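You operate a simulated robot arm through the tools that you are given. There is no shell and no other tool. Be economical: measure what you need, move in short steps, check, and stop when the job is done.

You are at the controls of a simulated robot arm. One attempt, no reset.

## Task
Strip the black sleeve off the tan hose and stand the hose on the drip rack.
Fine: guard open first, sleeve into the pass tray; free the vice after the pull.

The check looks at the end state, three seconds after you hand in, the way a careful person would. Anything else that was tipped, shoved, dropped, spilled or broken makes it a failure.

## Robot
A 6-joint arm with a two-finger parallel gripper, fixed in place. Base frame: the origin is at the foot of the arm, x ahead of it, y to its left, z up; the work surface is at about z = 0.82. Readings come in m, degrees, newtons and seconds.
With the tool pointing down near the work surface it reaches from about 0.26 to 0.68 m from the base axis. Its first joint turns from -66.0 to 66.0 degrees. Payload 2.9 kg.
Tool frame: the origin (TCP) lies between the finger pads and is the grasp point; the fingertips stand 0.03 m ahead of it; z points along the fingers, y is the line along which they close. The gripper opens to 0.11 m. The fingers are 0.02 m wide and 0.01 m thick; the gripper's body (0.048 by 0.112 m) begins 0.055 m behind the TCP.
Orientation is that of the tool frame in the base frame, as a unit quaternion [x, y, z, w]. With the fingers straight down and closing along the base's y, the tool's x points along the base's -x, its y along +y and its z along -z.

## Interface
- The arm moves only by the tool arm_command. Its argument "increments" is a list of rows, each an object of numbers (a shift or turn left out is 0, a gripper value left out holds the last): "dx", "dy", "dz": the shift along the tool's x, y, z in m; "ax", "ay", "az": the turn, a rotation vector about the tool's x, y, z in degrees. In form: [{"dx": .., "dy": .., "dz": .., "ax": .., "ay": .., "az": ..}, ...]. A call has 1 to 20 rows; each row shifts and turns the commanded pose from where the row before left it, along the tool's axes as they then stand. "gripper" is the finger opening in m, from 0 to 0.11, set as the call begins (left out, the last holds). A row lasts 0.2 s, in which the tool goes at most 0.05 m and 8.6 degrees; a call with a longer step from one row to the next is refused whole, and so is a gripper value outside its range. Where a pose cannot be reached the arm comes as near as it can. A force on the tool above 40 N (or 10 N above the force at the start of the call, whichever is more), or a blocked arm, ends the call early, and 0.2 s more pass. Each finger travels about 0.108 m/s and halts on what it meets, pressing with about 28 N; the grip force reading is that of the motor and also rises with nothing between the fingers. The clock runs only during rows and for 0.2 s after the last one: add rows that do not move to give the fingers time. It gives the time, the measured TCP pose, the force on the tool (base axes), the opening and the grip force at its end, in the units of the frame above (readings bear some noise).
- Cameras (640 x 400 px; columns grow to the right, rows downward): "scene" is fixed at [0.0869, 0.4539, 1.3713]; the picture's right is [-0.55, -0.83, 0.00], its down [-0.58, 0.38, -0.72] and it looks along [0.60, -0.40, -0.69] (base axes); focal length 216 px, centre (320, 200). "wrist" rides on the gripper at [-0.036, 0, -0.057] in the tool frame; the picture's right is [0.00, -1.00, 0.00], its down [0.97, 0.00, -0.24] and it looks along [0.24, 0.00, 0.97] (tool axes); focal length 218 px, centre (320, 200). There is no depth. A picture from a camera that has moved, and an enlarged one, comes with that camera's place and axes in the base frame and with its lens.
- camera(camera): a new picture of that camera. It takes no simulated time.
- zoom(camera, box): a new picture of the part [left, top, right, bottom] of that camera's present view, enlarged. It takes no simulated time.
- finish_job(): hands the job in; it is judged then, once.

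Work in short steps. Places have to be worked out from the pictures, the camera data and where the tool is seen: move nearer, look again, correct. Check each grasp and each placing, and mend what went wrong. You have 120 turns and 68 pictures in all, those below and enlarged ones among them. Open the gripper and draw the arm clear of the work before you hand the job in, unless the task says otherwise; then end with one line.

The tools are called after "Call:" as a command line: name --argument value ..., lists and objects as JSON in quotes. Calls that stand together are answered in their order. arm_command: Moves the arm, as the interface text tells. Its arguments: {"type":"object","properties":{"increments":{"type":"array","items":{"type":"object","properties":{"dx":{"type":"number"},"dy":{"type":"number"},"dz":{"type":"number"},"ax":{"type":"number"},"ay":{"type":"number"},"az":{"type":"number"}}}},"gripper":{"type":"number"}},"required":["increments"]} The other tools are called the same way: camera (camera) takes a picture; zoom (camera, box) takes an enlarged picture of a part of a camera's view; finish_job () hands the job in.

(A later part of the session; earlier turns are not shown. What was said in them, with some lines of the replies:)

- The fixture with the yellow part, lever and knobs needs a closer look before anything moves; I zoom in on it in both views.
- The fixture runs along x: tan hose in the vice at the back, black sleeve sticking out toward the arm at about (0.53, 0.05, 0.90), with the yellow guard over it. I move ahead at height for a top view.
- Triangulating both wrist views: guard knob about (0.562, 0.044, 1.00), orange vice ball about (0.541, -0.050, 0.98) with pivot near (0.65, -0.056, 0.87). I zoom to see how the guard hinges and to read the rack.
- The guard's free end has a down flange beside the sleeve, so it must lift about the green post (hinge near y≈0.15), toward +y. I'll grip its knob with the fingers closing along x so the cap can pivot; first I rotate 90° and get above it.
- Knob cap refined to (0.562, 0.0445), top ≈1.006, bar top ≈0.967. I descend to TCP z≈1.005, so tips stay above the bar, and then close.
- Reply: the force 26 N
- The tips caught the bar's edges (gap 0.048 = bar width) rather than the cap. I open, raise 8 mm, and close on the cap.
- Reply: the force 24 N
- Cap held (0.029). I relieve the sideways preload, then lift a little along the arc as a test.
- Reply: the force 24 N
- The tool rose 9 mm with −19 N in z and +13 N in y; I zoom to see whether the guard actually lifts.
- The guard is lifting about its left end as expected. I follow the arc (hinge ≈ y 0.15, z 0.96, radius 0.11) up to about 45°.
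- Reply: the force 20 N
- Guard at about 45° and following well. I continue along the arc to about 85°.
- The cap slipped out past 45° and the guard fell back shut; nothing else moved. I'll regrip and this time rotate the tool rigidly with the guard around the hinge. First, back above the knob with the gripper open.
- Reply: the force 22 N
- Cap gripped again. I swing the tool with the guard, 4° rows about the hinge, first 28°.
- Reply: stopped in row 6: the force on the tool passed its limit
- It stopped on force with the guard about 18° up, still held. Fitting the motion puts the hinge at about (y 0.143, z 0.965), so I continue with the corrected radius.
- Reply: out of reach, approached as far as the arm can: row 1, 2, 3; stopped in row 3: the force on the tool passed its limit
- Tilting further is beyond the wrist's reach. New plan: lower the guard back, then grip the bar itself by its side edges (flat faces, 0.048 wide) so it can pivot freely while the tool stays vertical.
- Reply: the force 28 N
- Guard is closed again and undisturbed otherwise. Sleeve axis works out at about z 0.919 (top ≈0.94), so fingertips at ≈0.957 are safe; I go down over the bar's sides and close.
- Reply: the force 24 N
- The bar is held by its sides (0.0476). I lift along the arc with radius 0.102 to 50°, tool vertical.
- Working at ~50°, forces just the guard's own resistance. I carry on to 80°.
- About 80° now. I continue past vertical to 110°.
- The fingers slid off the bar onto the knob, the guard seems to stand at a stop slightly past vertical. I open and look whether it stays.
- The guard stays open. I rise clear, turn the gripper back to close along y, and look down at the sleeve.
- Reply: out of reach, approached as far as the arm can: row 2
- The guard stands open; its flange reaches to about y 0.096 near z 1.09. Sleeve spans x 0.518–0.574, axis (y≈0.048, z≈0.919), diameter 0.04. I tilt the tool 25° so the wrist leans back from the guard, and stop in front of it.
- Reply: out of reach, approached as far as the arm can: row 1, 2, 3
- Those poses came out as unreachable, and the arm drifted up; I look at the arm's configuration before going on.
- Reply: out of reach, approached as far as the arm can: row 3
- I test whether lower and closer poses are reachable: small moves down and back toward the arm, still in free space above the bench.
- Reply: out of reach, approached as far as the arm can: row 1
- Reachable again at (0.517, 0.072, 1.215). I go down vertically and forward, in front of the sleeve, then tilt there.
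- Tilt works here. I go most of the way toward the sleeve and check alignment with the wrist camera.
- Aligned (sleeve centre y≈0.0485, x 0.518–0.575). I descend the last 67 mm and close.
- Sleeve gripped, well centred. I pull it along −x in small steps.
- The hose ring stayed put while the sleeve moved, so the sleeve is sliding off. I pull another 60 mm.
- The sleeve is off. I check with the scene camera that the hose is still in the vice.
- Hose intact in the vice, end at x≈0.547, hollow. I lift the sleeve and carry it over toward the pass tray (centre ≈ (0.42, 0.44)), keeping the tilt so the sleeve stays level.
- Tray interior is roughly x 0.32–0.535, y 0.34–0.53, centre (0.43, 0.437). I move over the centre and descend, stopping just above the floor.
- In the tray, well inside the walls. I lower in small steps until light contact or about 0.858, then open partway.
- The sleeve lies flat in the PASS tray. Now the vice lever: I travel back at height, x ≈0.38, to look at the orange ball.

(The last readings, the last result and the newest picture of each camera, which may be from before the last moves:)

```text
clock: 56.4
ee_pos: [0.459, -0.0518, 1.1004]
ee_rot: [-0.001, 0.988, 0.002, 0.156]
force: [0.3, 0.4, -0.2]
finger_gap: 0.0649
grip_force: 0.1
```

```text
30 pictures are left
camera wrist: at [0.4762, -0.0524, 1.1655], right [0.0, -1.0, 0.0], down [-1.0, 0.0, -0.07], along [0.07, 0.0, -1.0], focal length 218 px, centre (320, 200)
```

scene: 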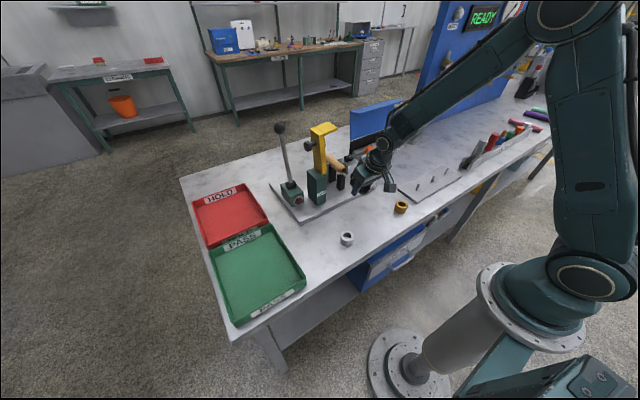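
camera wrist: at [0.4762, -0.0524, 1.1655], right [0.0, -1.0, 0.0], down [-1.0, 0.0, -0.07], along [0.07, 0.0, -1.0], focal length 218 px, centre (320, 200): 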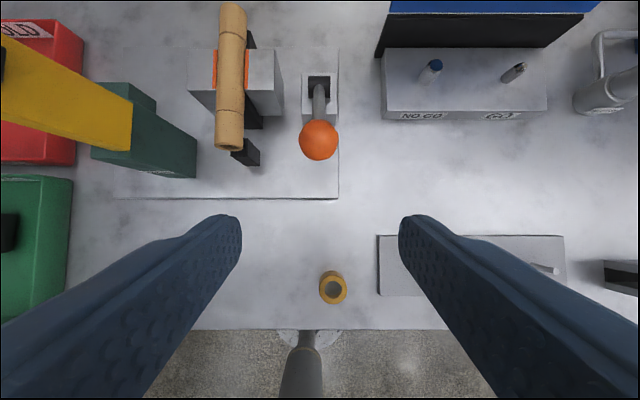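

Ball at (0.541, −0.051, 0.98), diameter ≈0.033. I approach along the tool axis and grip it.

Call:
arm_command --increments '[{"dx": -0.0423}, {"dz": 0.04}, {"dz": 0.04}, {"dz": 0.035}, {"dz": 0.019}, {}]'

Call:
arm_command --increments '[{}, {}, {}]' --gripper 0.0

Call:
camera --camera "wrist"

```text
clock: 57.8
ee_pos: [0.5409, -0.0497, 0.9865]
ee_rot: [-0.001, 0.988, 0.001, 0.155]
force: [0.2, -0.9, 0.4]
finger_gap: 0.0651
grip_force: 0.1
```

```text
clock: 58.6
ee_pos: [0.5414, -0.0502, 0.9848]
ee_rot: [-0.001, 0.988, 0.001, 0.155]
force: [3.2, -2.1, -3.1]
finger_gap: 0.0354
grip_force: 45.1
```

```text
29 pictures are left
camera wrist: at [0.5588, -0.0507, 1.0517], right [0.0, -1.0, 0.0], down [-1.0, 0.0, -0.07], along [0.07, 0.0, -1.0], focal length 218 px, centre (320, 200)
```

wrist: 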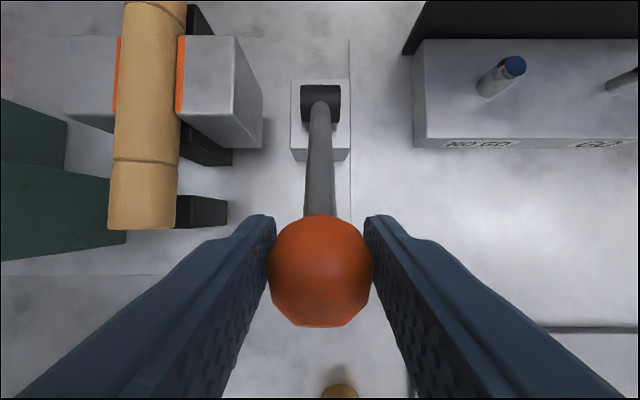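

Ball gripped. I test the swing direction: a small 10 mm motion up along the arc.

Call:
arm_command --increments '[{"dx": -0.0044, "dz": -0.0022}, {"dx": -0.0044, "dz": -0.0022}, {}]'

```text
clock: 59.4
ee_pos: [0.5463, -0.0494, 0.993]
ee_rot: [-0.001, 0.988, 0.002, 0.154]
force: [-8.3, -4.5, -8.6]
finger_gap: 0.0351
grip_force: 45.3
```

The lever yields upward (about 12 N resistance). I continue along the arc to near 111°.

Call:
arm_command --increments '[{"dx": -0.0055, "dz": -0.0022}, {"dx": -0.0055, "dz": -0.0022}, {"dx": -0.0105, "dz": -0.0028}, {"dx": -0.0105, "dz": -0.0028}, {"dx": -0.0108, "dz": -0.0013}, {"dx": -0.0108, "dz": -0.0013}, {}]'

Call:
zoom --camera "scene" --box '[300, 100, 420, 210]'

```text
clock: 61.0
ee_pos: [0.594, -0.0499, 1.0225]
ee_rot: [0.0, 0.988, 0.0, 0.156]
force: [-12.3, -6.3, 4.9]
finger_gap: 0.0349
grip_force: 44.9
```

```text
3.64 times, centred on (360, 155) of scene
camera zoom: at [0.0866, 0.4537, 1.3713], right [-0.55, -0.83, 0.0], down [-0.58, 0.38, -0.72], along [0.6, -0.4, -0.69], focal length 786 px, centre (174, 364)
```

zoom: 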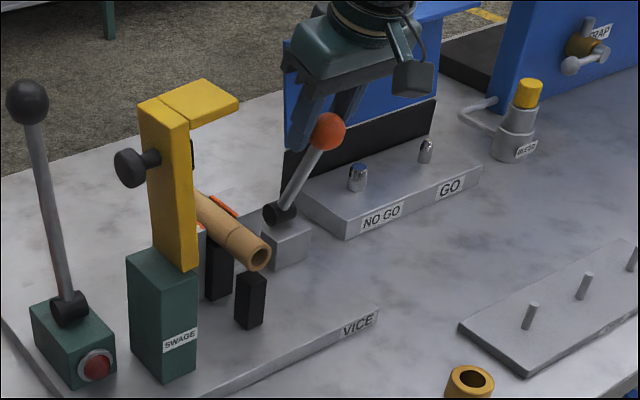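

The lever swings along with the tool. I continue toward and slightly past vertical.

Call:
arm_command --increments '[{"dx": -0.0109, "dz": 0.0002}, {"dx": -0.0109, "dz": 0.0002}, {"dx": -0.0107, "dz": 0.0017}, {"dx": -0.0107, "dz": 0.0017}, {"dx": -0.0104, "dz": 0.0032}, {"dx": -0.0104, "dz": 0.0032}, {}]'

Call:
zoom --camera "scene" --box '[300, 100, 420, 210]'

```text
clock: 62.6
ee_pos: [0.6568, -0.0495, 1.0317]
ee_rot: [-0.001, 0.988, 0.001, 0.155]
force: [-0.1, -0.3, 0.4]
finger_gap: 0.0
grip_force: 37.3
```

```text
3.64 times, centred on (360, 155) of scene
camera zoom: at [0.0869, 0.4539, 1.3713], right [-0.55, -0.83, 0.0], down [-0.58, 0.38, -0.72], along [0.6, -0.4, -0.69], focal length 786 px, centre (174, 364)
```

zoom: 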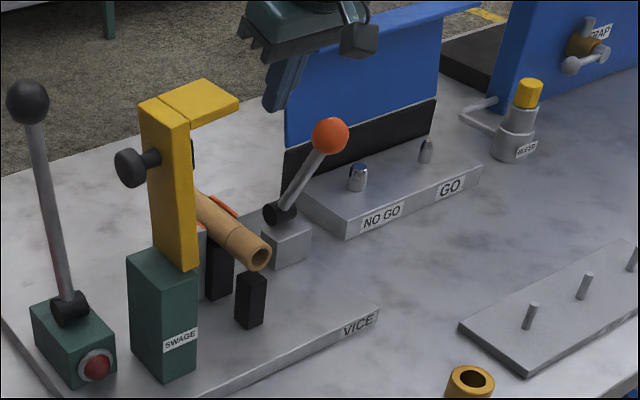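

The ball slipped out; the lever stayed at about 117° (ball ≈ (0.579, −0.05, 1.013)). I rise, back off and check jaws and lever with the wrist camera.

Call:
arm_command --increments '[{"dx": -0.0124, "dz": -0.038}, {"dx": -0.0062, "dz": -0.019}, {"dx": 0.038, "dz": -0.0124}, {"dx": 0.038, "dz": -0.0124}, {"dx": 0.038, "dz": -0.0124}, {"dx": 0.038, "dz": -0.0124}, {}]'

Call:
camera --camera "wrist"

```text
clock: 64.2
ee_pos: [0.4964, -0.0506, 1.0917]
ee_rot: [-0.001, 0.988, 0.001, 0.156]
force: [0.1, -0.2, -0.1]
finger_gap: 0.0
grip_force: 37.7
```

```text
26 pictures are left
camera wrist: at [0.5142, -0.0514, 1.1589], right [0.0, -1.0, 0.0], down [-1.0, 0.0, -0.07], along [0.07, 0.0, -1.0], focal length 218 px, centre (320, 200)
```

wrist: 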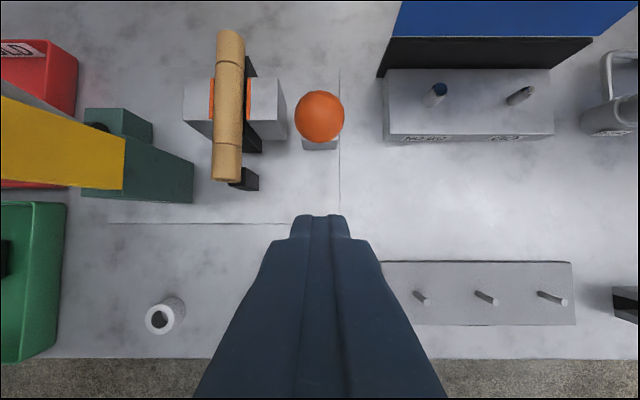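

Jaws still look close to the hose. I push the ball on in +x with closed fingers from behind, watching force.

Call:
arm_command --increments '[{"dx": 0.0111, "dz": 0.034}, {"dx": 0.0111, "dz": 0.034}, {"dx": -0.019, "dz": 0.0062}, {"dx": -0.019, "dz": 0.0062}, {"dx": -0.0095, "dz": 0.0031}, {"dx": -0.0095, "dz": 0.0031}, {"dx": -0.0095, "dz": 0.0031}, {}]'

```text
clock: 66.0
ee_pos: [0.5658, -0.0488, 1.0221]
ee_rot: [-0.001, 0.988, 0.001, 0.156]
force: [-1.1, -0.6, 0.0]
finger_gap: 0.0
grip_force: 37.8
```

Call:
arm_command --increments '[{"dx": -0.0095, "dz": 0.0031}, {"dx": -0.0095, "dz": 0.0031}, {"dx": -0.0095, "dz": 0.0031}, {"dx": -0.0095, "dz": 0.0031}, {}]'

Call:
zoom --camera "scene" --box '[300, 100, 420, 210]'

```text
clock: 67.2
ee_pos: [0.6076, -0.0477, 1.0198]
ee_rot: [-0.001, 0.988, 0.001, 0.156]
force: [0.1, -0.6, 0.0]
finger_gap: 0.0
grip_force: 38.1
```

```text
3.64 times, centred on (360, 155) of scene
camera zoom: at [0.0869, 0.4539, 1.3713], right [-0.55, -0.83, 0.0], down [-0.58, 0.38, -0.72], along [0.6, -0.4, -0.69], focal length 786 px, centre (174, 364)
```

zoom: 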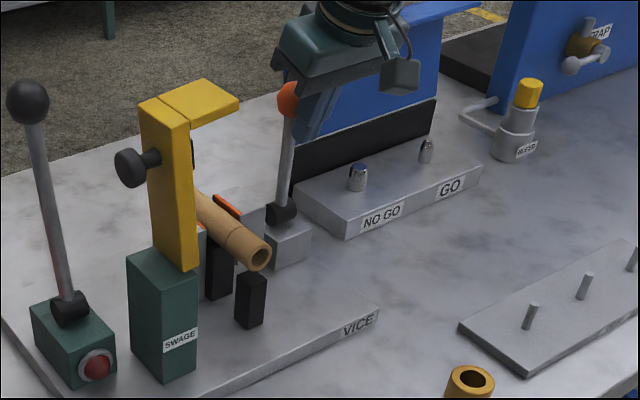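

The lever follows easily. I keep pushing past vertical.

Call:
arm_command --increments '[{"dx": -0.0095, "dz": 0.0031}, {"dx": -0.0095, "dz": 0.0031}, {"dx": -0.0095, "dz": 0.0031}, {"dx": -0.0095, "dz": 0.0031}, {"dx": -0.0095, "dz": 0.0031}, {"dx": -0.0095, "dz": 0.0031}, {}]'

Call:
zoom --camera "scene" --box '[300, 100, 420, 210]'

```text
clock: 68.0
ee_pos: [0.6334, -0.049, 1.0209]
ee_rot: [-0.001, 0.989, 0.002, 0.146]
force: [-12.5, 1.3, 5.9]
finger_gap: 0.0
grip_force: 37.2
stopped in row 4: the force on the tool passed its limit (the readings are from after the stop); the commanded pose is now the measured one
```

```text
3.64 times, centred on (360, 155) of scene
camera zoom: at [0.0865, 0.4539, 1.3713], right [-0.55, -0.83, 0.0], down [-0.58, 0.38, -0.72], along [0.6, -0.4, -0.69], focal length 786 px, centre (174, 364)
```

zoom: 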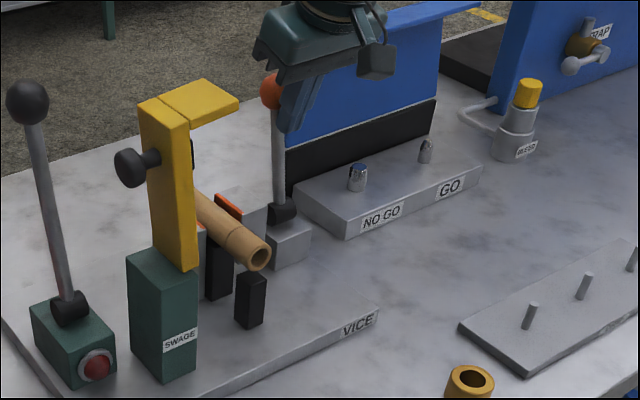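

The lever met its end stop at vertical, and the jaw pads now appear apart from the hose. I back off and look from above.

Call:
arm_command --increments '[{"dx": 0.019, "dz": -0.0062}, {"dx": 0.019, "dz": -0.0062}, {"dx": -0.0124, "dz": -0.038}, {"dx": -0.0124, "dz": -0.038}, {"dy": 0.04}, {"dy": 0.03}, {}]'

Call:
camera --camera "wrist"

```text
clock: 69.6
ee_pos: [0.5946, 0.0193, 1.1018]
ee_rot: [-0.002, 0.989, 0.001, 0.149]
force: [0.6, 0.2, 0.5]
finger_gap: 0.0
grip_force: 37.7
```

```text
23 pictures are left
camera wrist: at [0.6132, 0.0194, 1.1675], right [0.0, -1.0, 0.0], down [-1.0, 0.0, -0.05], along [0.05, 0.0, -1.0], focal length 218 px, centre (320, 200)
```

wrist: 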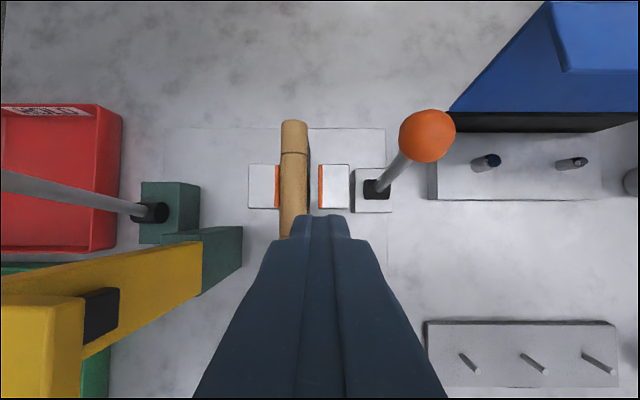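

Vice is free: the jaw has opened, hose lies at y≈0.048, x 0.547–0.713. Rack pins stand at about (0.40, −0.19/−0.28/−0.37), tops ≈0.868. Before grasping, I test whether the horizontal tool pose for standing the hose is reachable above the rack.

Call:
arm_command --increments '[{"dx": 0.038, "dz": -0.0118}, {"dx": 0.038, "dz": -0.0118}, {"dx": 0.038, "dz": -0.0118}, {"dx": 0.038, "dz": -0.0118}, {"dy": -0.043}, {"dy": -0.043}, {"dy": -0.043}, {"dy": -0.043}, {"dy": -0.043}, {"dy": -0.043}, {"dy": -0.042}, {"ay": 8.5}, {"ay": 8.6}, {"az": 7}, {"az": 7}, {"az": 7}, {"az": 7}, {"az": 7}, {}]'

```text
clock: 73.6
ee_pos: [0.4376, -0.2803, 1.1017]
ee_rot: [0.299, 0.954, 0.0, -0.001]
force: [0.5, 0.1, 0.3]
finger_gap: 0.0001
grip_force: 37.2
```

Yaw is right (tool −x radial outward). Now I tilt stepwise toward horizontal here, watching reach.

Call:
arm_command --increments '[{"ay": -8.5}, {"ay": -8.5}, {"ay": -8.5}, {"ay": -8.5}, {"ay": -8.5}, {"ay": -8.5}, {"ay": -8.5}, {"ay": -8.5}, {"ay": -8.5}, {"ay": -8.5}, {}]'

```text
clock: 76.0
ee_pos: [0.4362, -0.2808, 1.0999]
ee_rot: [0.22, 0.705, -0.201, 0.643]
force: [0.1, -0.5, 0.1]
finger_gap: 0.0
grip_force: 37.8
```

85° works. I test 8–18° more and the lower height (hose absent, so lots of clearance).

Call:
arm_command --increments '[{"ay": -5}, {"dx": 0.04}, {"dx": 0.04}, {"dx": 0.03}, {"ay": -4}, {"ay": -4}, {}]'

Call:
camera --camera "scene"

Call:
camera --camera "wrist"

```text
clock: 77.6
ee_pos: [0.4876, -0.3186, 1.0339]
ee_rot: [0.197, 0.629, -0.225, 0.718]
force: [-0.2, -0.7, -0.7]
finger_gap: 0.0001
grip_force: 37.1
out of reach, approached as far as the arm can: row 3, 4, 5, 6
```

```text
22 pictures are left
```

scene: 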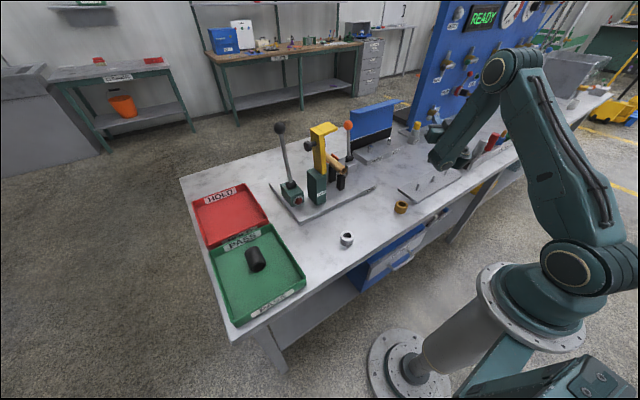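

```text
21 pictures are left
camera wrist: at [0.4385, -0.2851, 1.0637], right [-0.57, -0.82, 0.0], down [-0.09, 0.06, -0.99], along [0.82, -0.57, -0.11], focal length 218 px, centre (320, 200)
```

wrist: 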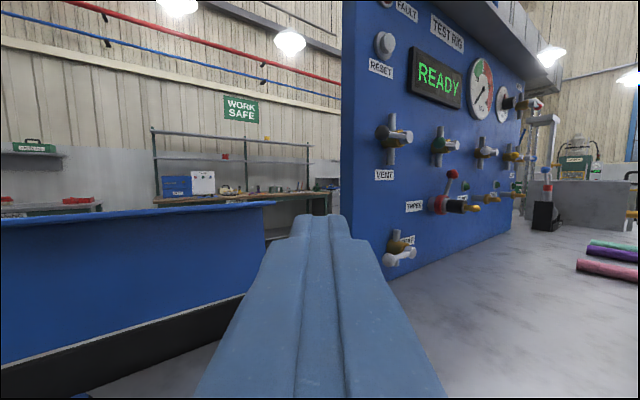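

98° is out of reach low at this radius. I'll aim for the farthest pin (radius ≈0.545) and test exactly 90° there: tilt back first, then move.

Call:
arm_command --increments '[{"ay": 4}, {"ay": 4}, {"dx": -0.04}, {"dx": -0.03}, {}]'

```text
clock: 78.8
ee_pos: [0.4846, -0.326, 1.1023]
ee_rot: [0.211, 0.676, -0.21, 0.674]
force: [-0.2, -0.4, -0.6]
finger_gap: 0.0
grip_force: 37.6
out of reach, approached as far as the arm can: row 1, 2
```

Call:
arm_command --increments '[{"dy": -0.043, "dz": -0.022}, {"dy": -0.0416, "dz": -0.022}, {"ax": 8}, {"dx": 0.04}, {"dx": 0.04}, {}]'

Call:
arm_command --increments '[{"dx": 0.02}, {"dx": 0.02}, {}]'

```text
clock: 80.2
ee_pos: [0.399, -0.3691, 1.0218]
ee_rot: [0.259, 0.66, -0.258, 0.657]
force: [-0.3, 0.2, -0.3]
finger_gap: 0.0
grip_force: 38.3
```

```text
clock: 81.0
ee_pos: [0.4003, -0.3693, 0.9815]
ee_rot: [0.258, 0.659, -0.257, 0.657]
force: [0.3, -0.1, -0.8]
finger_gap: 0.0
grip_force: 38.0
```

The final pose at the third pin is reachable at z≈0.98 with 90° tilt. I rise, turn the tool down again, and take an exact look at that pin from above.

Call:
arm_command --increments '[{"dx": -0.04}, {"dx": -0.04}, {"dx": -0.04}, {"ay": 8.5}, {"ay": 8.5}, {"ay": 8.5}, {"ay": 8.5}, {"ay": 8.5}, {"ay": 8.5}, {"ay": 8.5}, {"ay": 8.5}, {"ay": 8.5}, {"ay": 8.5}, {"ay": 5}, {}]' --gripper 0.1

Call:
camera --camera "wrist"

```text
clock: 84.2
ee_pos: [0.4019, -0.3704, 1.1011]
ee_rot: [0.365, 0.931, 0.0, -0.003]
force: [-0.6, 0.1, -0.7]
finger_gap: 0.0995
grip_force: 0.0
```

```text
20 pictures are left
camera wrist: at [0.4282, -0.3954, 1.1595], right [-0.68, -0.73, 0.0], down [-0.71, 0.66, 0.24], along [-0.18, 0.17, -0.97], focal length 218 px, centre (320, 200)
```

wrist: 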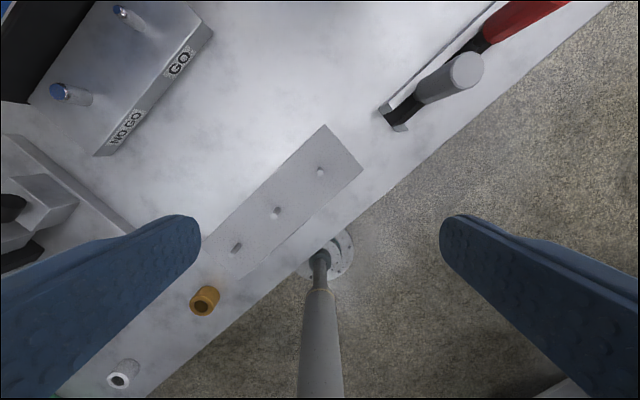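

Call:
zoom --camera "wrist" --box '[220, 120, 370, 260]'

```text
2.86 times, centred on (295, 190) of wrist
camera zoom: at [0.4282, -0.3954, 1.1595], right [-0.68, -0.73, 0.0], down [-0.71, 0.66, 0.24], along [-0.18, 0.17, -0.97], focal length 624 px, centre (391, 229)
```

zoom: 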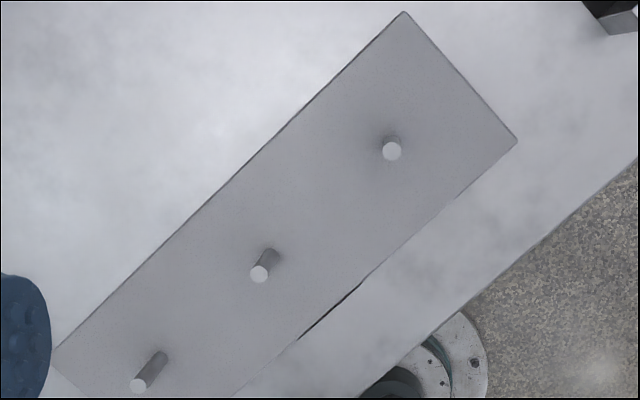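

Pin 3 is at (0.402, −0.371). Now the hose: gripper back to closing along y and over to above the hose's tail.

Call:
arm_command --increments '[{"az": -8.6, "dz": -0.02}, {"az": -8.6, "dz": -0.01}, {"az": -8.6}, {"az": -8.6}, {"az": -8.4}, {"dx": -0.018, "dy": 0.038}, {"dx": -0.018, "dy": 0.038}, {"dx": -0.018, "dy": 0.038}, {"dx": -0.018, "dy": 0.038}, {"dx": -0.018, "dy": 0.038}, {"dx": -0.018, "dy": 0.038}, {"dx": -0.018, "dy": 0.038}, {"dx": -0.018, "dy": 0.038}, {"dx": -0.018, "dy": 0.038}, {"dx": -0.018, "dy": 0.038}, {"dx": -0.018, "dy": 0.038}, {}]' --gripper 0.055

Call:
arm_command --increments '[{"dx": -0.03}, {"dx": -0.03}, {"dx": -0.02}, {}]'

Call:
camera --camera "wrist"

```text
clock: 87.8
ee_pos: [0.5999, 0.0466, 1.1324]
ee_rot: [0.001, 1.0, 0.0, -0.001]
force: [-0.8, 0.0, -0.1]
finger_gap: 0.0549
grip_force: 0.0
```

```text
clock: 88.8
ee_pos: [0.6279, 0.0423, 1.1167]
ee_rot: [0.0, 1.0, 0.0, -0.001]
force: [-0.7, 1.3, -0.1]
finger_gap: 0.055
grip_force: 0.1
out of reach, approached as far as the arm can: row 1, 2, 3
```

```text
18 pictures are left
camera wrist: at [0.6655, 0.0416, 1.1737], right [0.0, -1.0, 0.0], down [-0.97, 0.0, 0.24], along [-0.24, 0.0, -0.97], focal length 218 px, centre (320, 200)
```

wrist: 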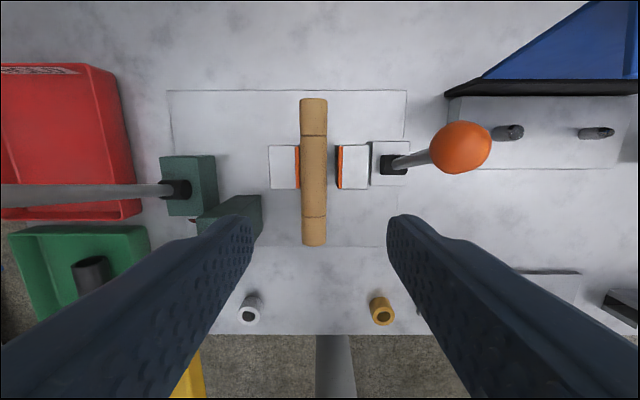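

At this height reach ends near x 0.63; lower down it extends. I tilt 10° and go down toward the hose tail (target ≈ (0.686, 0.048)), stopping above it.

Call:
arm_command --increments '[{"ay": -5}, {"ay": -5}, {"dz": 0.035, "dx": -0.004}, {"dz": 0.035, "dx": -0.01}, {"dz": 0.029, "dx": -0.01, "dy": 0.004}, {}]'

```text
clock: 90.2
ee_pos: [0.6682, 0.0454, 1.0233]
ee_rot: [0.0, 0.996, 0.001, 0.087]
force: [-0.2, 0.2, 0.4]
finger_gap: 0.0549
grip_force: 0.0
```

Exactly on the approach line. I descend 65 mm and check.

Call:
arm_command --increments '[{"dy": 0.0025, "dz": 0.03}, {"dz": 0.035}, {}]'

Call:
camera --camera "wrist"

```text
clock: 91.0
ee_pos: [0.6804, 0.0468, 0.9592]
ee_rot: [0.001, 0.996, 0.0, 0.087]
force: [0.1, 0.5, 0.0]
finger_gap: 0.0551
grip_force: 0.1
```

```text
17 pictures are left
camera wrist: at [0.7072, 0.0473, 1.0224], right [0.0, -1.0, 0.0], down [-1.0, 0.0, 0.07], along [-0.07, 0.0, -1.0], focal length 218 px, centre (320, 200)
```

wrist: 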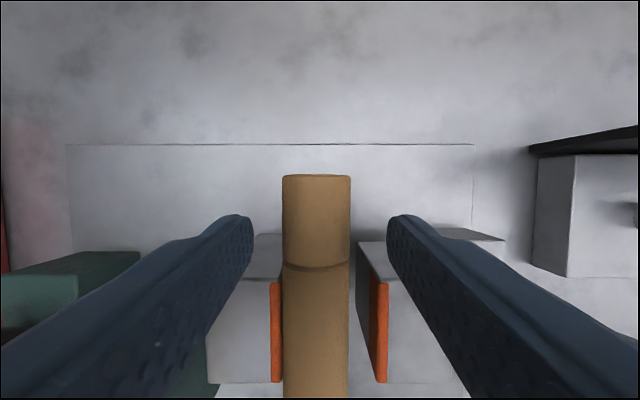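

Fingers are behind the jaws with clearance. I descend to the axis height and close.

Call:
arm_command --increments '[{"dz": 0.018}, {"dz": 0.016}, {}]'

Call:
arm_command --increments '[{}, {}, {}]' --gripper 0.0

```text
clock: 91.8
ee_pos: [0.6858, 0.0485, 0.9264]
ee_rot: [0.0, 0.996, 0.001, 0.086]
force: [0.0, -0.2, 0.6]
finger_gap: 0.0548
grip_force: 0.0
```

```text
clock: 92.6
ee_pos: [0.6861, 0.0496, 0.927]
ee_rot: [0.001, 0.996, 0.001, 0.085]
force: [0.3, 2.5, -1.1]
finger_gap: 0.0298
grip_force: 27.9
```

Hose gripped (0.030). I lift gently off the supports first.

Call:
arm_command --increments '[{"dx": -0.0017, "dz": -0.0098}, {"dx": -0.0035, "dz": -0.0197}, {"dx": -0.0017, "dz": -0.0098}, {}]'

Call:
zoom --camera "scene" --box '[300, 100, 420, 210]'

```text
clock: 93.6
ee_pos: [0.687, 0.0497, 0.9659]
ee_rot: [0.0, 0.996, 0.001, 0.086]
force: [0.6, -0.4, -0.8]
finger_gap: 0.0297
grip_force: 28.2
```

```text
3.64 times, centred on (360, 155) of scene
camera zoom: at [0.0869, 0.4539, 1.3713], right [-0.55, -0.83, 0.0], down [-0.58, 0.38, -0.72], along [0.6, -0.4, -0.69], focal length 786 px, centre (174, 364)
```

zoom: 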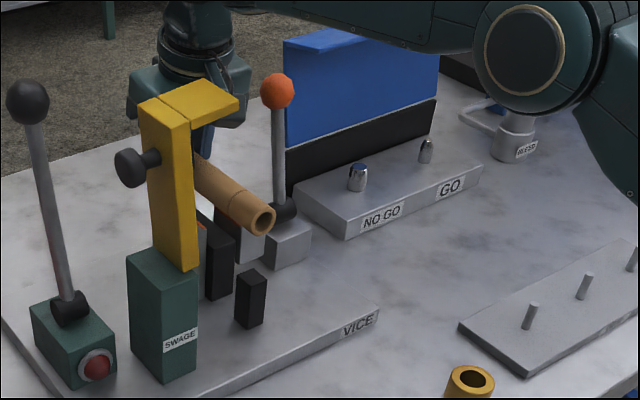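

The hose came up level and free. I raise it further with a slight retreat, then sideways over the lever.

Call:
arm_command --increments '[{"dx": 0.004, "dz": -0.0292}, {"dx": 0.004, "dz": -0.0292}, {"dx": 0.004, "dz": -0.0292}, {"dx": 0.004, "dz": -0.0292}, {"dx": 0.004, "dz": -0.0292}, {}]'

```text
clock: 95.0
ee_pos: [0.6416, 0.0478, 1.1063]
ee_rot: [0.0, 0.996, 0.001, 0.085]
force: [0.3, -0.1, -0.7]
finger_gap: 0.0297
grip_force: 27.9
```

Clear at z 1.106. I move sideways over the lever, then over toward the rack.

Call:
arm_command --increments '[{"dy": -0.04}, {"dy": -0.04}, {"dy": -0.04}, {"dy": -0.04}, {"dy": -0.04}, {"dx": 0.0394, "dz": -0.007, "dy": -0.03}, {"dx": 0.0394, "dz": -0.007, "dy": -0.03}, {"dx": 0.0394, "dz": -0.007, "dy": -0.03}, {"dx": 0.0394, "dz": -0.007, "dy": -0.03}, {"dx": 0.0394, "dz": -0.007, "dy": -0.03}, {"dx": 0.0197, "dz": -0.0035, "dy": -0.035}, {"dx": 0.0197, "dz": -0.0035, "dy": -0.035}, {}]'

Call:
camera --camera "scene"

```text
clock: 97.8
ee_pos: [0.3929, -0.378, 1.104]
ee_rot: [-0.001, 0.996, 0.001, 0.085]
force: [-0.3, -0.1, -0.6]
finger_gap: 0.0298
grip_force: 28.0
out of reach, approached as far as the arm can: row 5
```

```text
15 pictures are left
```

scene: 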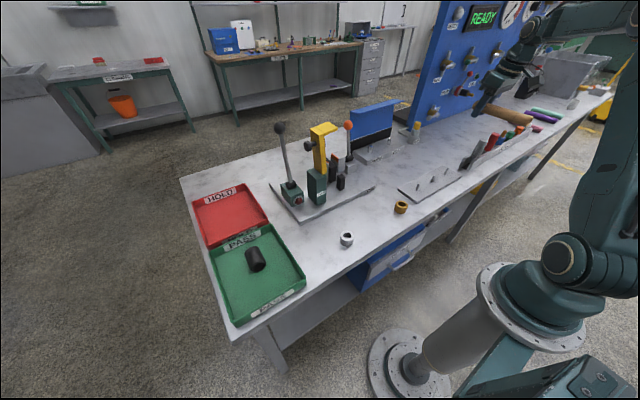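

The hose is over the rack area at z 1.10. I yaw 43° about the vertical, then tilt the hose upright at this height.

Call:
arm_command --increments '[{"ax": 1.49, "az": 8.43}, {"ax": 1.49, "az": 8.43}, {"ax": 1.49, "az": 8.43}, {"ax": 1.49, "az": 8.43}, {"ax": 1.49, "az": 8.43}, {}]'

Call:
arm_command --increments '[{"ay": -8.5}, {"ay": -8.5}, {"ay": -8.5}, {"ay": -8.5}, {"ay": -8.5}, {"ay": -8.5}, {"ay": -8.5}, {"ay": -8.5}, {}]'

```text
clock: 99.2
ee_pos: [0.3935, -0.3759, 1.1037]
ee_rot: [0.363, 0.928, -0.031, 0.08]
force: [0.7, 0.2, -0.4]
finger_gap: 0.0298
grip_force: 28.2
```

```text
clock: 101.2
ee_pos: [0.3934, -0.3767, 1.1044]
ee_rot: [0.283, 0.724, -0.23, 0.585]
force: [1.1, 0.6, -1.1]
finger_gap: 0.0296
grip_force: 28.5
```

Call:
arm_command --increments '[{"ay": -7}, {"ay": -5}, {"ay": -5}, {"ay": -5}, {}]'

Call:
zoom --camera "scene" --box '[380, 80, 560, 220]'

```text
clock: 102.4
ee_pos: [0.3989, -0.372, 1.098]
ee_rot: [0.235, 0.616, -0.271, 0.701]
force: [-0.2, -1.5, -0.9]
finger_gap: 0.0298
grip_force: 28.2
out of reach, approached as far as the arm can: row 4
```

```text
2.86 times, centred on (470, 150) of scene
camera zoom: at [0.0869, 0.4539, 1.3713], right [-0.55, -0.83, 0.0], down [-0.58, 0.38, -0.72], along [0.6, -0.4, -0.69], focal length 618 px, centre (-109, 343)
```

zoom: 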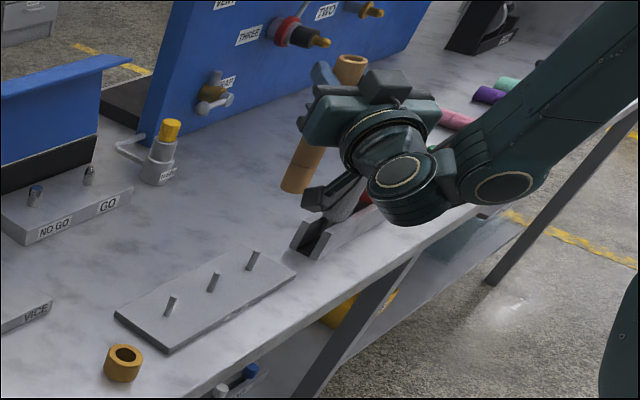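

Hose is within about 2° of vertical. I correct the lower end over pin 3 and descend to just above the pin top.

Call:
arm_command --increments '[{"dy": 0.0034, "dz": 0.0073}, {"dx": 0.0198, "dz": -0.0026}, {"dx": 0.0198, "dz": -0.0026}, {"dx": 0.0198, "dz": -0.0026}, {}]'

Call:
zoom --camera "scene" --box '[400, 90, 520, 210]'

```text
clock: 103.6
ee_pos: [0.4195, -0.3928, 1.0654]
ee_rot: [0.236, 0.601, -0.279, 0.711]
force: [-0.2, 0.0, -1.3]
finger_gap: 0.0297
grip_force: 28.4
out of reach, approached as far as the arm can: row 2, 3, 4
```

```text
3.33 times, centred on (460, 150) of scene
camera zoom: at [0.0869, 0.4539, 1.3713], right [-0.55, -0.83, 0.0], down [-0.58, 0.38, -0.72], along [0.6, -0.4, -0.69], focal length 720 px, centre (-147, 367)
```

zoom: 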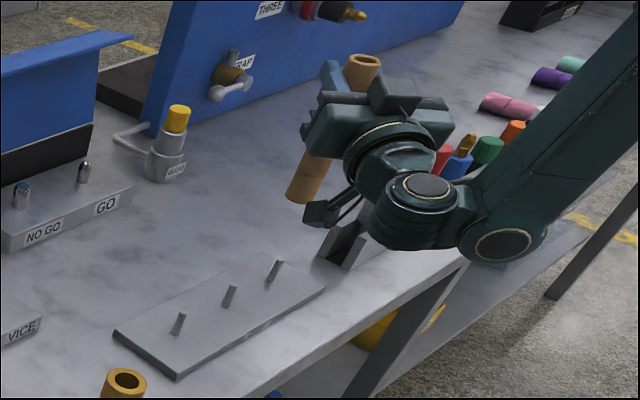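

Lower down, the full tilt isn't reachable; about 90° is. I'll lower with the hose leaning ≈9°, get the bore over the pin, then move the TCP inward so the pin pivots the hose upright. First reduce tilt and measure.

Call:
arm_command --increments '[{"ay": 4.3}, {"ay": 4.3}, {}]'

```text
clock: 104.4
ee_pos: [0.4356, -0.3802, 1.0528]
ee_rot: [0.227, 0.645, -0.251, 0.686]
force: [0.8, 0.5, -0.3]
finger_gap: 0.0298
grip_force: 28.6
out of reach, approached as far as the arm can: row 1, 2
```

Call:
arm_command --increments '[{"ay": 2}, {"dz": 0.005}, {}]'

```text
clock: 105.2
ee_pos: [0.4403, -0.3829, 1.0514]
ee_rot: [0.232, 0.656, -0.247, 0.674]
force: [0.2, -0.6, -0.6]
finger_gap: 0.0296
grip_force: 27.6
```

Pose settled: tilt ≈92°, hose lean ≈8°, lower end at about (0.424, −0.372, 0.914). I shift it over the pin and descend 25 mm, then look.

Call:
arm_command --increments '[{"dy": -0.0066, "dz": -0.0088}, {"dy": -0.0066, "dz": -0.0088}, {"dx": 0.0125}, {"dx": 0.0125}, {}]'

Call:
zoom --camera "scene" --box '[400, 90, 520, 210]'

Call:
camera --camera "wrist"

```text
clock: 106.4
ee_pos: [0.4178, -0.383, 1.0277]
ee_rot: [0.232, 0.656, -0.247, 0.674]
force: [0.6, 0.4, -0.9]
finger_gap: 0.0297
grip_force: 28.3
```

```text
3.33 times, centred on (460, 150) of scene
camera zoom: at [0.0869, 0.4539, 1.3713], right [-0.55, -0.83, 0.0], down [-0.58, 0.38, -0.72], along [0.6, -0.4, -0.69], focal length 720 px, centre (-147, 367)
```

zoom: 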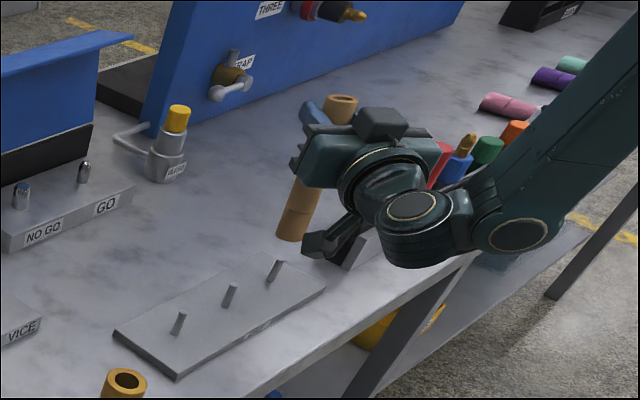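

```text
11 pictures are left
camera wrist: at [0.3753, -0.3459, 1.0622], right [-0.64, -0.77, 0.01], down [-0.17, 0.13, -0.98], along [0.75, -0.62, -0.21], focal length 218 px, centre (320, 200)
```

wrist: 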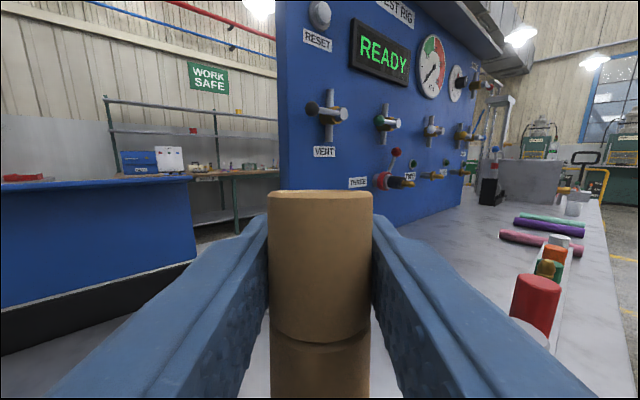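

I zoom tightly on the hose's lower end and the pin to compare their offset.

Call:
zoom --camera "scene" --box '[465, 140, 515, 180]'

```text
10.00 times, centred on (490, 160) of scene
camera zoom: at [0.0869, 0.4539, 1.3713], right [-0.55, -0.83, 0.0], down [-0.58, 0.38, -0.72], along [0.6, -0.4, -0.69], focal length 2161 px, centre (-1380, 600)
```

zoom: 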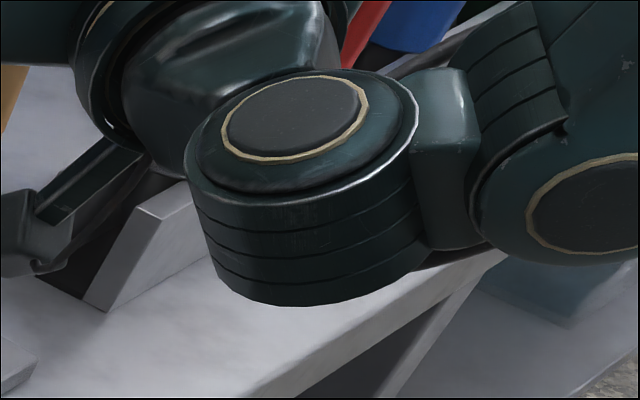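

Call:
zoom --camera "scene" --box '[426, 143, 474, 180]'

```text
10.81 times, centred on (450, 162) of scene
camera zoom: at [0.0869, 0.4539, 1.3713], right [-0.55, -0.83, 0.0], down [-0.58, 0.38, -0.72], along [0.6, -0.4, -0.69], focal length 2336 px, centre (-1085, 616)
```

zoom: 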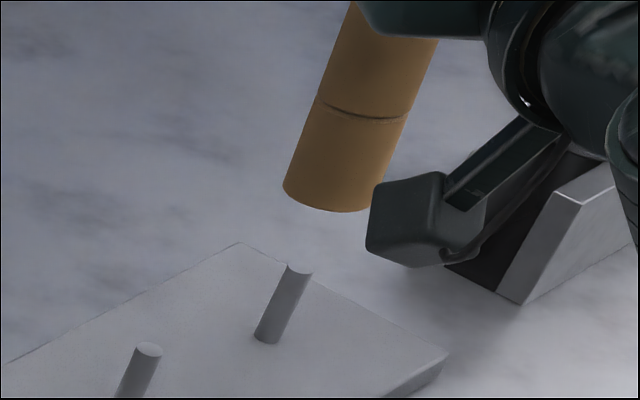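

Orientation matches; height and forward offset are ambiguous from this one view, so I descend another 17 mm to leave the end just over the pin top and compare again.

Call:
arm_command --increments '[{"dx": 0.0085}, {"dx": 0.0085}, {}]'

Call:
zoom --camera "scene" --box '[426, 143, 474, 180]'

```text
clock: 107.2
ee_pos: [0.4188, -0.383, 1.0099]
ee_rot: [0.231, 0.656, -0.246, 0.675]
force: [-0.5, -0.2, -0.7]
finger_gap: 0.0296
grip_force: 28.1
```

```text
10.81 times, centred on (450, 162) of scene
camera zoom: at [0.0869, 0.4539, 1.3713], right [-0.55, -0.83, 0.0], down [-0.58, 0.38, -0.72], along [0.6, -0.4, -0.69], focal length 2336 px, centre (-1085, 616)
```

zoom: 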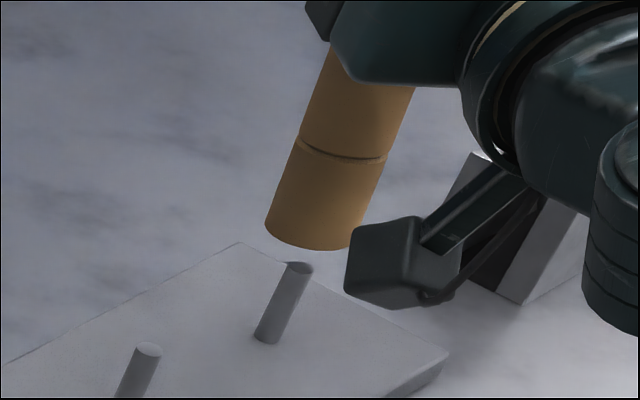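

Combining views, the hose end looks ≈3–4 mm too far forward of the pin. I shift back by that and lower 12 mm slowly, watching the vertical force.

Call:
arm_command --increments '[{"dz": -0.0033, "dy": -0.0007}, {"dx": 0.003}, {"dx": 0.003}, {"dx": 0.003}, {"dx": 0.003}, {}]'

Call:
zoom --camera "scene" --box '[426, 143, 474, 180]'

```text
clock: 108.6
ee_pos: [0.4166, -0.3804, 0.9991]
ee_rot: [0.232, 0.657, -0.246, 0.673]
force: [0.4, 0.5, 0.0]
finger_gap: 0.0294
grip_force: 28.5
```

```text
10.81 times, centred on (450, 162) of scene
camera zoom: at [0.0869, 0.4539, 1.3713], right [-0.55, -0.83, 0.0], down [-0.58, 0.38, -0.72], along [0.6, -0.4, -0.69], focal length 2336 px, centre (-1085, 616)
```

zoom: 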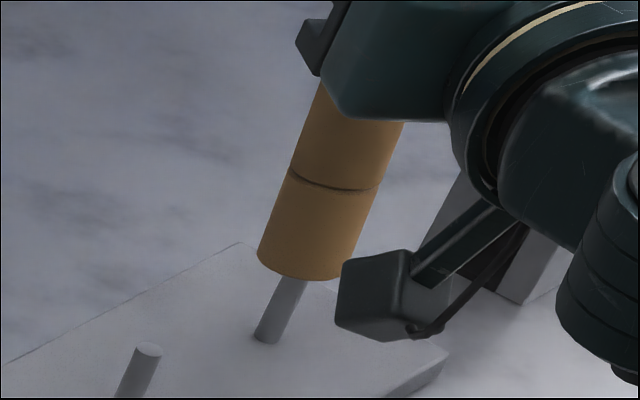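

No contact yet and the end now covers the pin top. I lower 6 mm more, watching force.

Call:
arm_command --increments '[{"dx": 0.002}, {"dx": 0.002}, {"dx": 0.002}, {}]'

```text
clock: 109.6
ee_pos: [0.4175, -0.3832, 0.9938]
ee_rot: [0.232, 0.657, -0.246, 0.674]
force: [-0.1, -0.2, -1.0]
finger_gap: 0.0297
grip_force: 28.0
out of reach, approached as far as the arm can: row 3
```

Still no contact: bottom is ≈0.86, below the pin top, so the pin should be in the bore. Reach ends for this tilt, so I continue down while easing the tilt slightly and compensating outward.

Call:
arm_command --increments '[{"ay": 1.0, "dz": 0.0023}, {"dx": 0.003, "ay": 0.5, "dz": 0.0012}, {"dx": 0.003, "ay": 0.5, "dz": 0.0012}, {}]'

Call:
zoom --camera "scene" --box '[426, 143, 474, 180]'

```text
clock: 110.6
ee_pos: [0.422, -0.3866, 0.9899]
ee_rot: [0.235, 0.668, -0.242, 0.663]
force: [-1.3, 0.4, -0.6]
finger_gap: 0.0295
grip_force: 28.0
```

```text
10.81 times, centred on (450, 162) of scene
camera zoom: at [0.0869, 0.4539, 1.3713], right [-0.55, -0.83, 0.0], down [-0.58, 0.38, -0.72], along [0.6, -0.4, -0.69], focal length 2336 px, centre (-1085, 616)
```

zoom: 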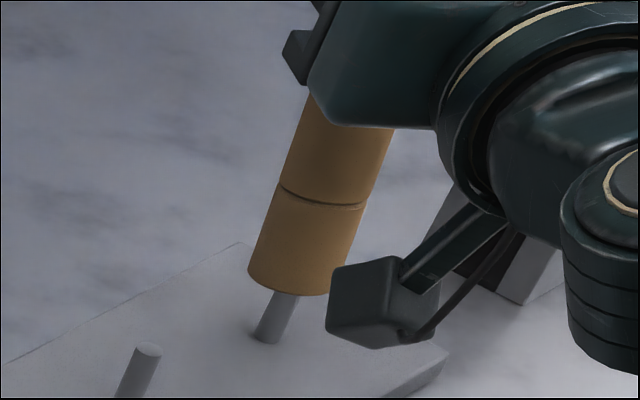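

The pin is hidden by the hose's front wall only, so it is inside the bore outline. I continue down, easing tilt.

Call:
arm_command --increments '[{"dx": 0.003, "ay": 0.5, "dz": 0.0008}, {"dx": 0.003, "ay": 0.5, "dz": 0.0008}, {"dx": 0.003, "ay": 0.5, "dz": 0.0008}, {}]'

```text
clock: 111.6
ee_pos: [0.4221, -0.3873, 0.9809]
ee_rot: [0.239, 0.676, -0.239, 0.654]
force: [-0.2, 0.6, 0.1]
finger_gap: 0.0296
grip_force: 28.3
```

No contact still, bottom ≈0.848. The pin is ~2 cm inside now, so I move the TCP inward to pivot the hose upright against the pin, reading the force.

Call:
arm_command --increments '[{"dz": -0.004}, {"dz": -0.004}, {"dz": -0.004}, {}]'

Call:
zoom --camera "scene" --box '[420, 120, 480, 180]'

```text
clock: 112.6
ee_pos: [0.4157, -0.3833, 0.9822]
ee_rot: [0.239, 0.676, -0.24, 0.654]
force: [2.0, -2.7, 2.3]
finger_gap: 0.0294
grip_force: 28.1
```

```text
6.67 times, centred on (450, 150) of scene
camera zoom: at [0.087, 0.4539, 1.3713], right [-0.55, -0.83, 0.0], down [-0.58, 0.38, -0.72], along [0.6, -0.4, -0.69], focal length 1441 px, centre (-547, 533)
```

zoom: 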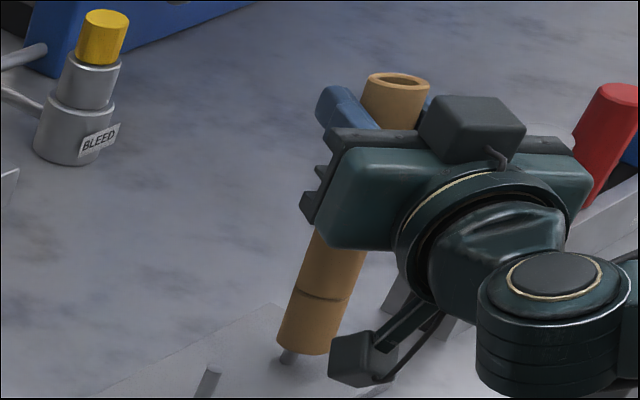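

Outward reaction of ≈3 N shows the pin holds the end: engaged. I continue inward and down in small steps.

Call:
arm_command --increments '[{"dz": -0.003, "dx": 0.003}, {"dz": -0.003, "dx": 0.003}, {"dz": -0.003, "dx": 0.003}, {}]'

```text
clock: 113.6
ee_pos: [0.4082, -0.3755, 0.9729]
ee_rot: [0.239, 0.679, -0.238, 0.652]
force: [3.2, -1.1, 1.8]
finger_gap: 0.0294
grip_force: 28.1
```

Call:
arm_command --increments '[{"dz": -0.003, "dx": 0.0015}, {"dz": -0.003, "dx": 0.0015}, {"dz": -0.002, "dx": 0.0015}, {}]'

Call:
zoom --camera "scene" --box '[420, 120, 480, 180]'

```text
clock: 114.6
ee_pos: [0.4067, -0.376, 0.9722]
ee_rot: [0.239, 0.678, -0.238, 0.653]
force: [0.1, -0.6, -1.1]
finger_gap: 0.0297
grip_force: 28.0
out of reach, approached as far as the arm can: row 1, 2
```

```text
6.67 times, centred on (450, 150) of scene
camera zoom: at [0.0869, 0.4539, 1.3713], right [-0.55, -0.83, 0.0], down [-0.58, 0.38, -0.72], along [0.6, -0.4, -0.69], focal length 1441 px, centre (-547, 533)
```

zoom: 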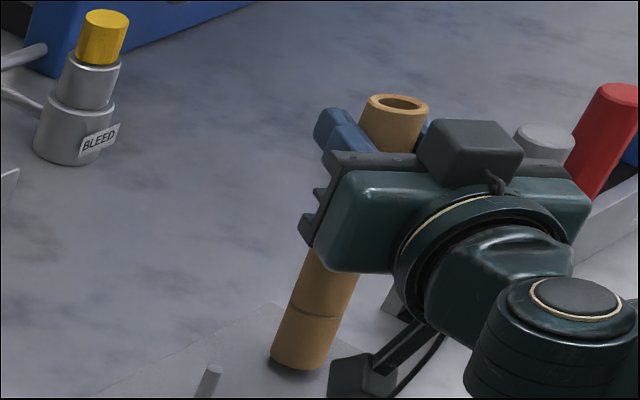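

Reach is at its inner limit; hose looks nearly upright with the end ≈3 mm above the plate and the pin ~3 cm inside. I release by opening wide, and look before retreating straight up.

Call:
arm_command --increments '[{}, {}, {}, {}, {}]' --gripper 0.09

Call:
zoom --camera "scene" --box '[420, 120, 480, 180]'

```text
clock: 115.8
ee_pos: [0.4079, -0.3756, 0.9733]
ee_rot: [0.241, 0.678, -0.24, 0.652]
force: [0.4, 0.0, 0.1]
finger_gap: 0.0897
grip_force: 0.0
```

```text
6.67 times, centred on (450, 150) of scene
camera zoom: at [0.0869, 0.4539, 1.3713], right [-0.55, -0.83, 0.0], down [-0.58, 0.38, -0.72], along [0.6, -0.4, -0.69], focal length 1441 px, centre (-547, 533)
```

zoom: 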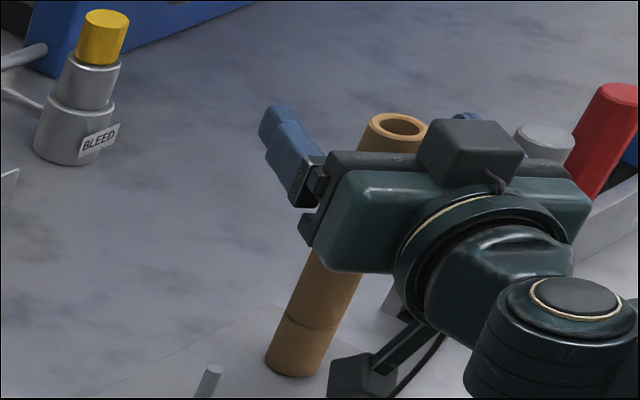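

The hose stands on its pin. I rise straight up with the fingers around it, then back away.

Call:
arm_command --increments '[{"dx": -0.02}, {"dx": -0.03}, {"dx": -0.04}, {"dx": -0.04}, {"dx": -0.04}, {}]'

Call:
arm_command --increments '[{"ay": 8}, {"ay": 8}, {"ay": 8}, {"dy": 0.04}, {"dy": 0.04}, {"dy": 0.04}, {"dy": 0.04}, {"dy": 0.04}, {}]'

Call:
camera --camera "scene"

```text
clock: 117.2
ee_pos: [0.4131, -0.3767, 1.142]
ee_rot: [0.24, 0.675, -0.24, 0.655]
force: [0.5, -1.4, 0.5]
finger_gap: 0.0903
grip_force: 0.1
```

```text
clock: 119.2
ee_pos: [0.538, -0.2223, 1.1375]
ee_rot: [0.284, 0.797, -0.185, 0.499]
force: [0.4, 0.3, 1.0]
finger_gap: 0.09
grip_force: 0.1
```

```text
2 pictures are left
```

scene: 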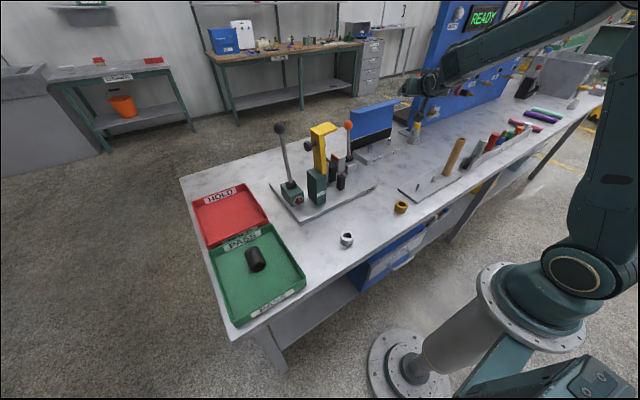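

Call:
zoom --camera "scene" --box '[390, 120, 500, 215]'

```text
4.21 times, centred on (445, 168) of scene
camera zoom: at [0.0869, 0.4539, 1.3713], right [-0.55, -0.83, 0.0], down [-0.58, 0.38, -0.72], along [0.6, -0.4, -0.69], focal length 910 px, centre (-206, 337)
```

zoom: 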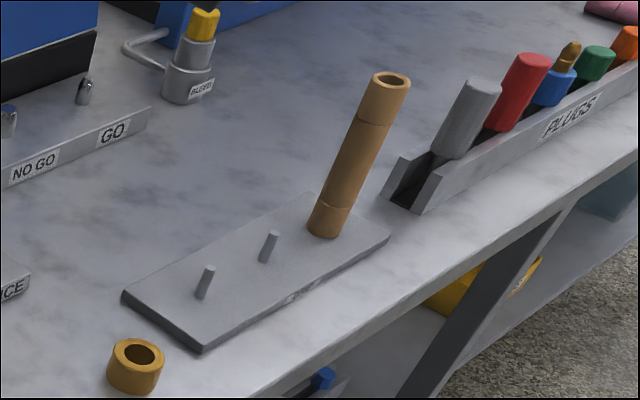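

The hose stands upright on its pin, the sleeve is in the PASS tray, the guard is open, the vice is free, and the open gripper is clear. I hand in.

Call:
finish_job

```text
The job is handed in.
```

The black sleeve is off and lying in the PASS tray, and the tan hose is standing on the far pin of the drip rack; the guard was opened before the pull (it slipped shut once before it stayed open), the vice was freed after it, and I saw nothing else tipped or moved.
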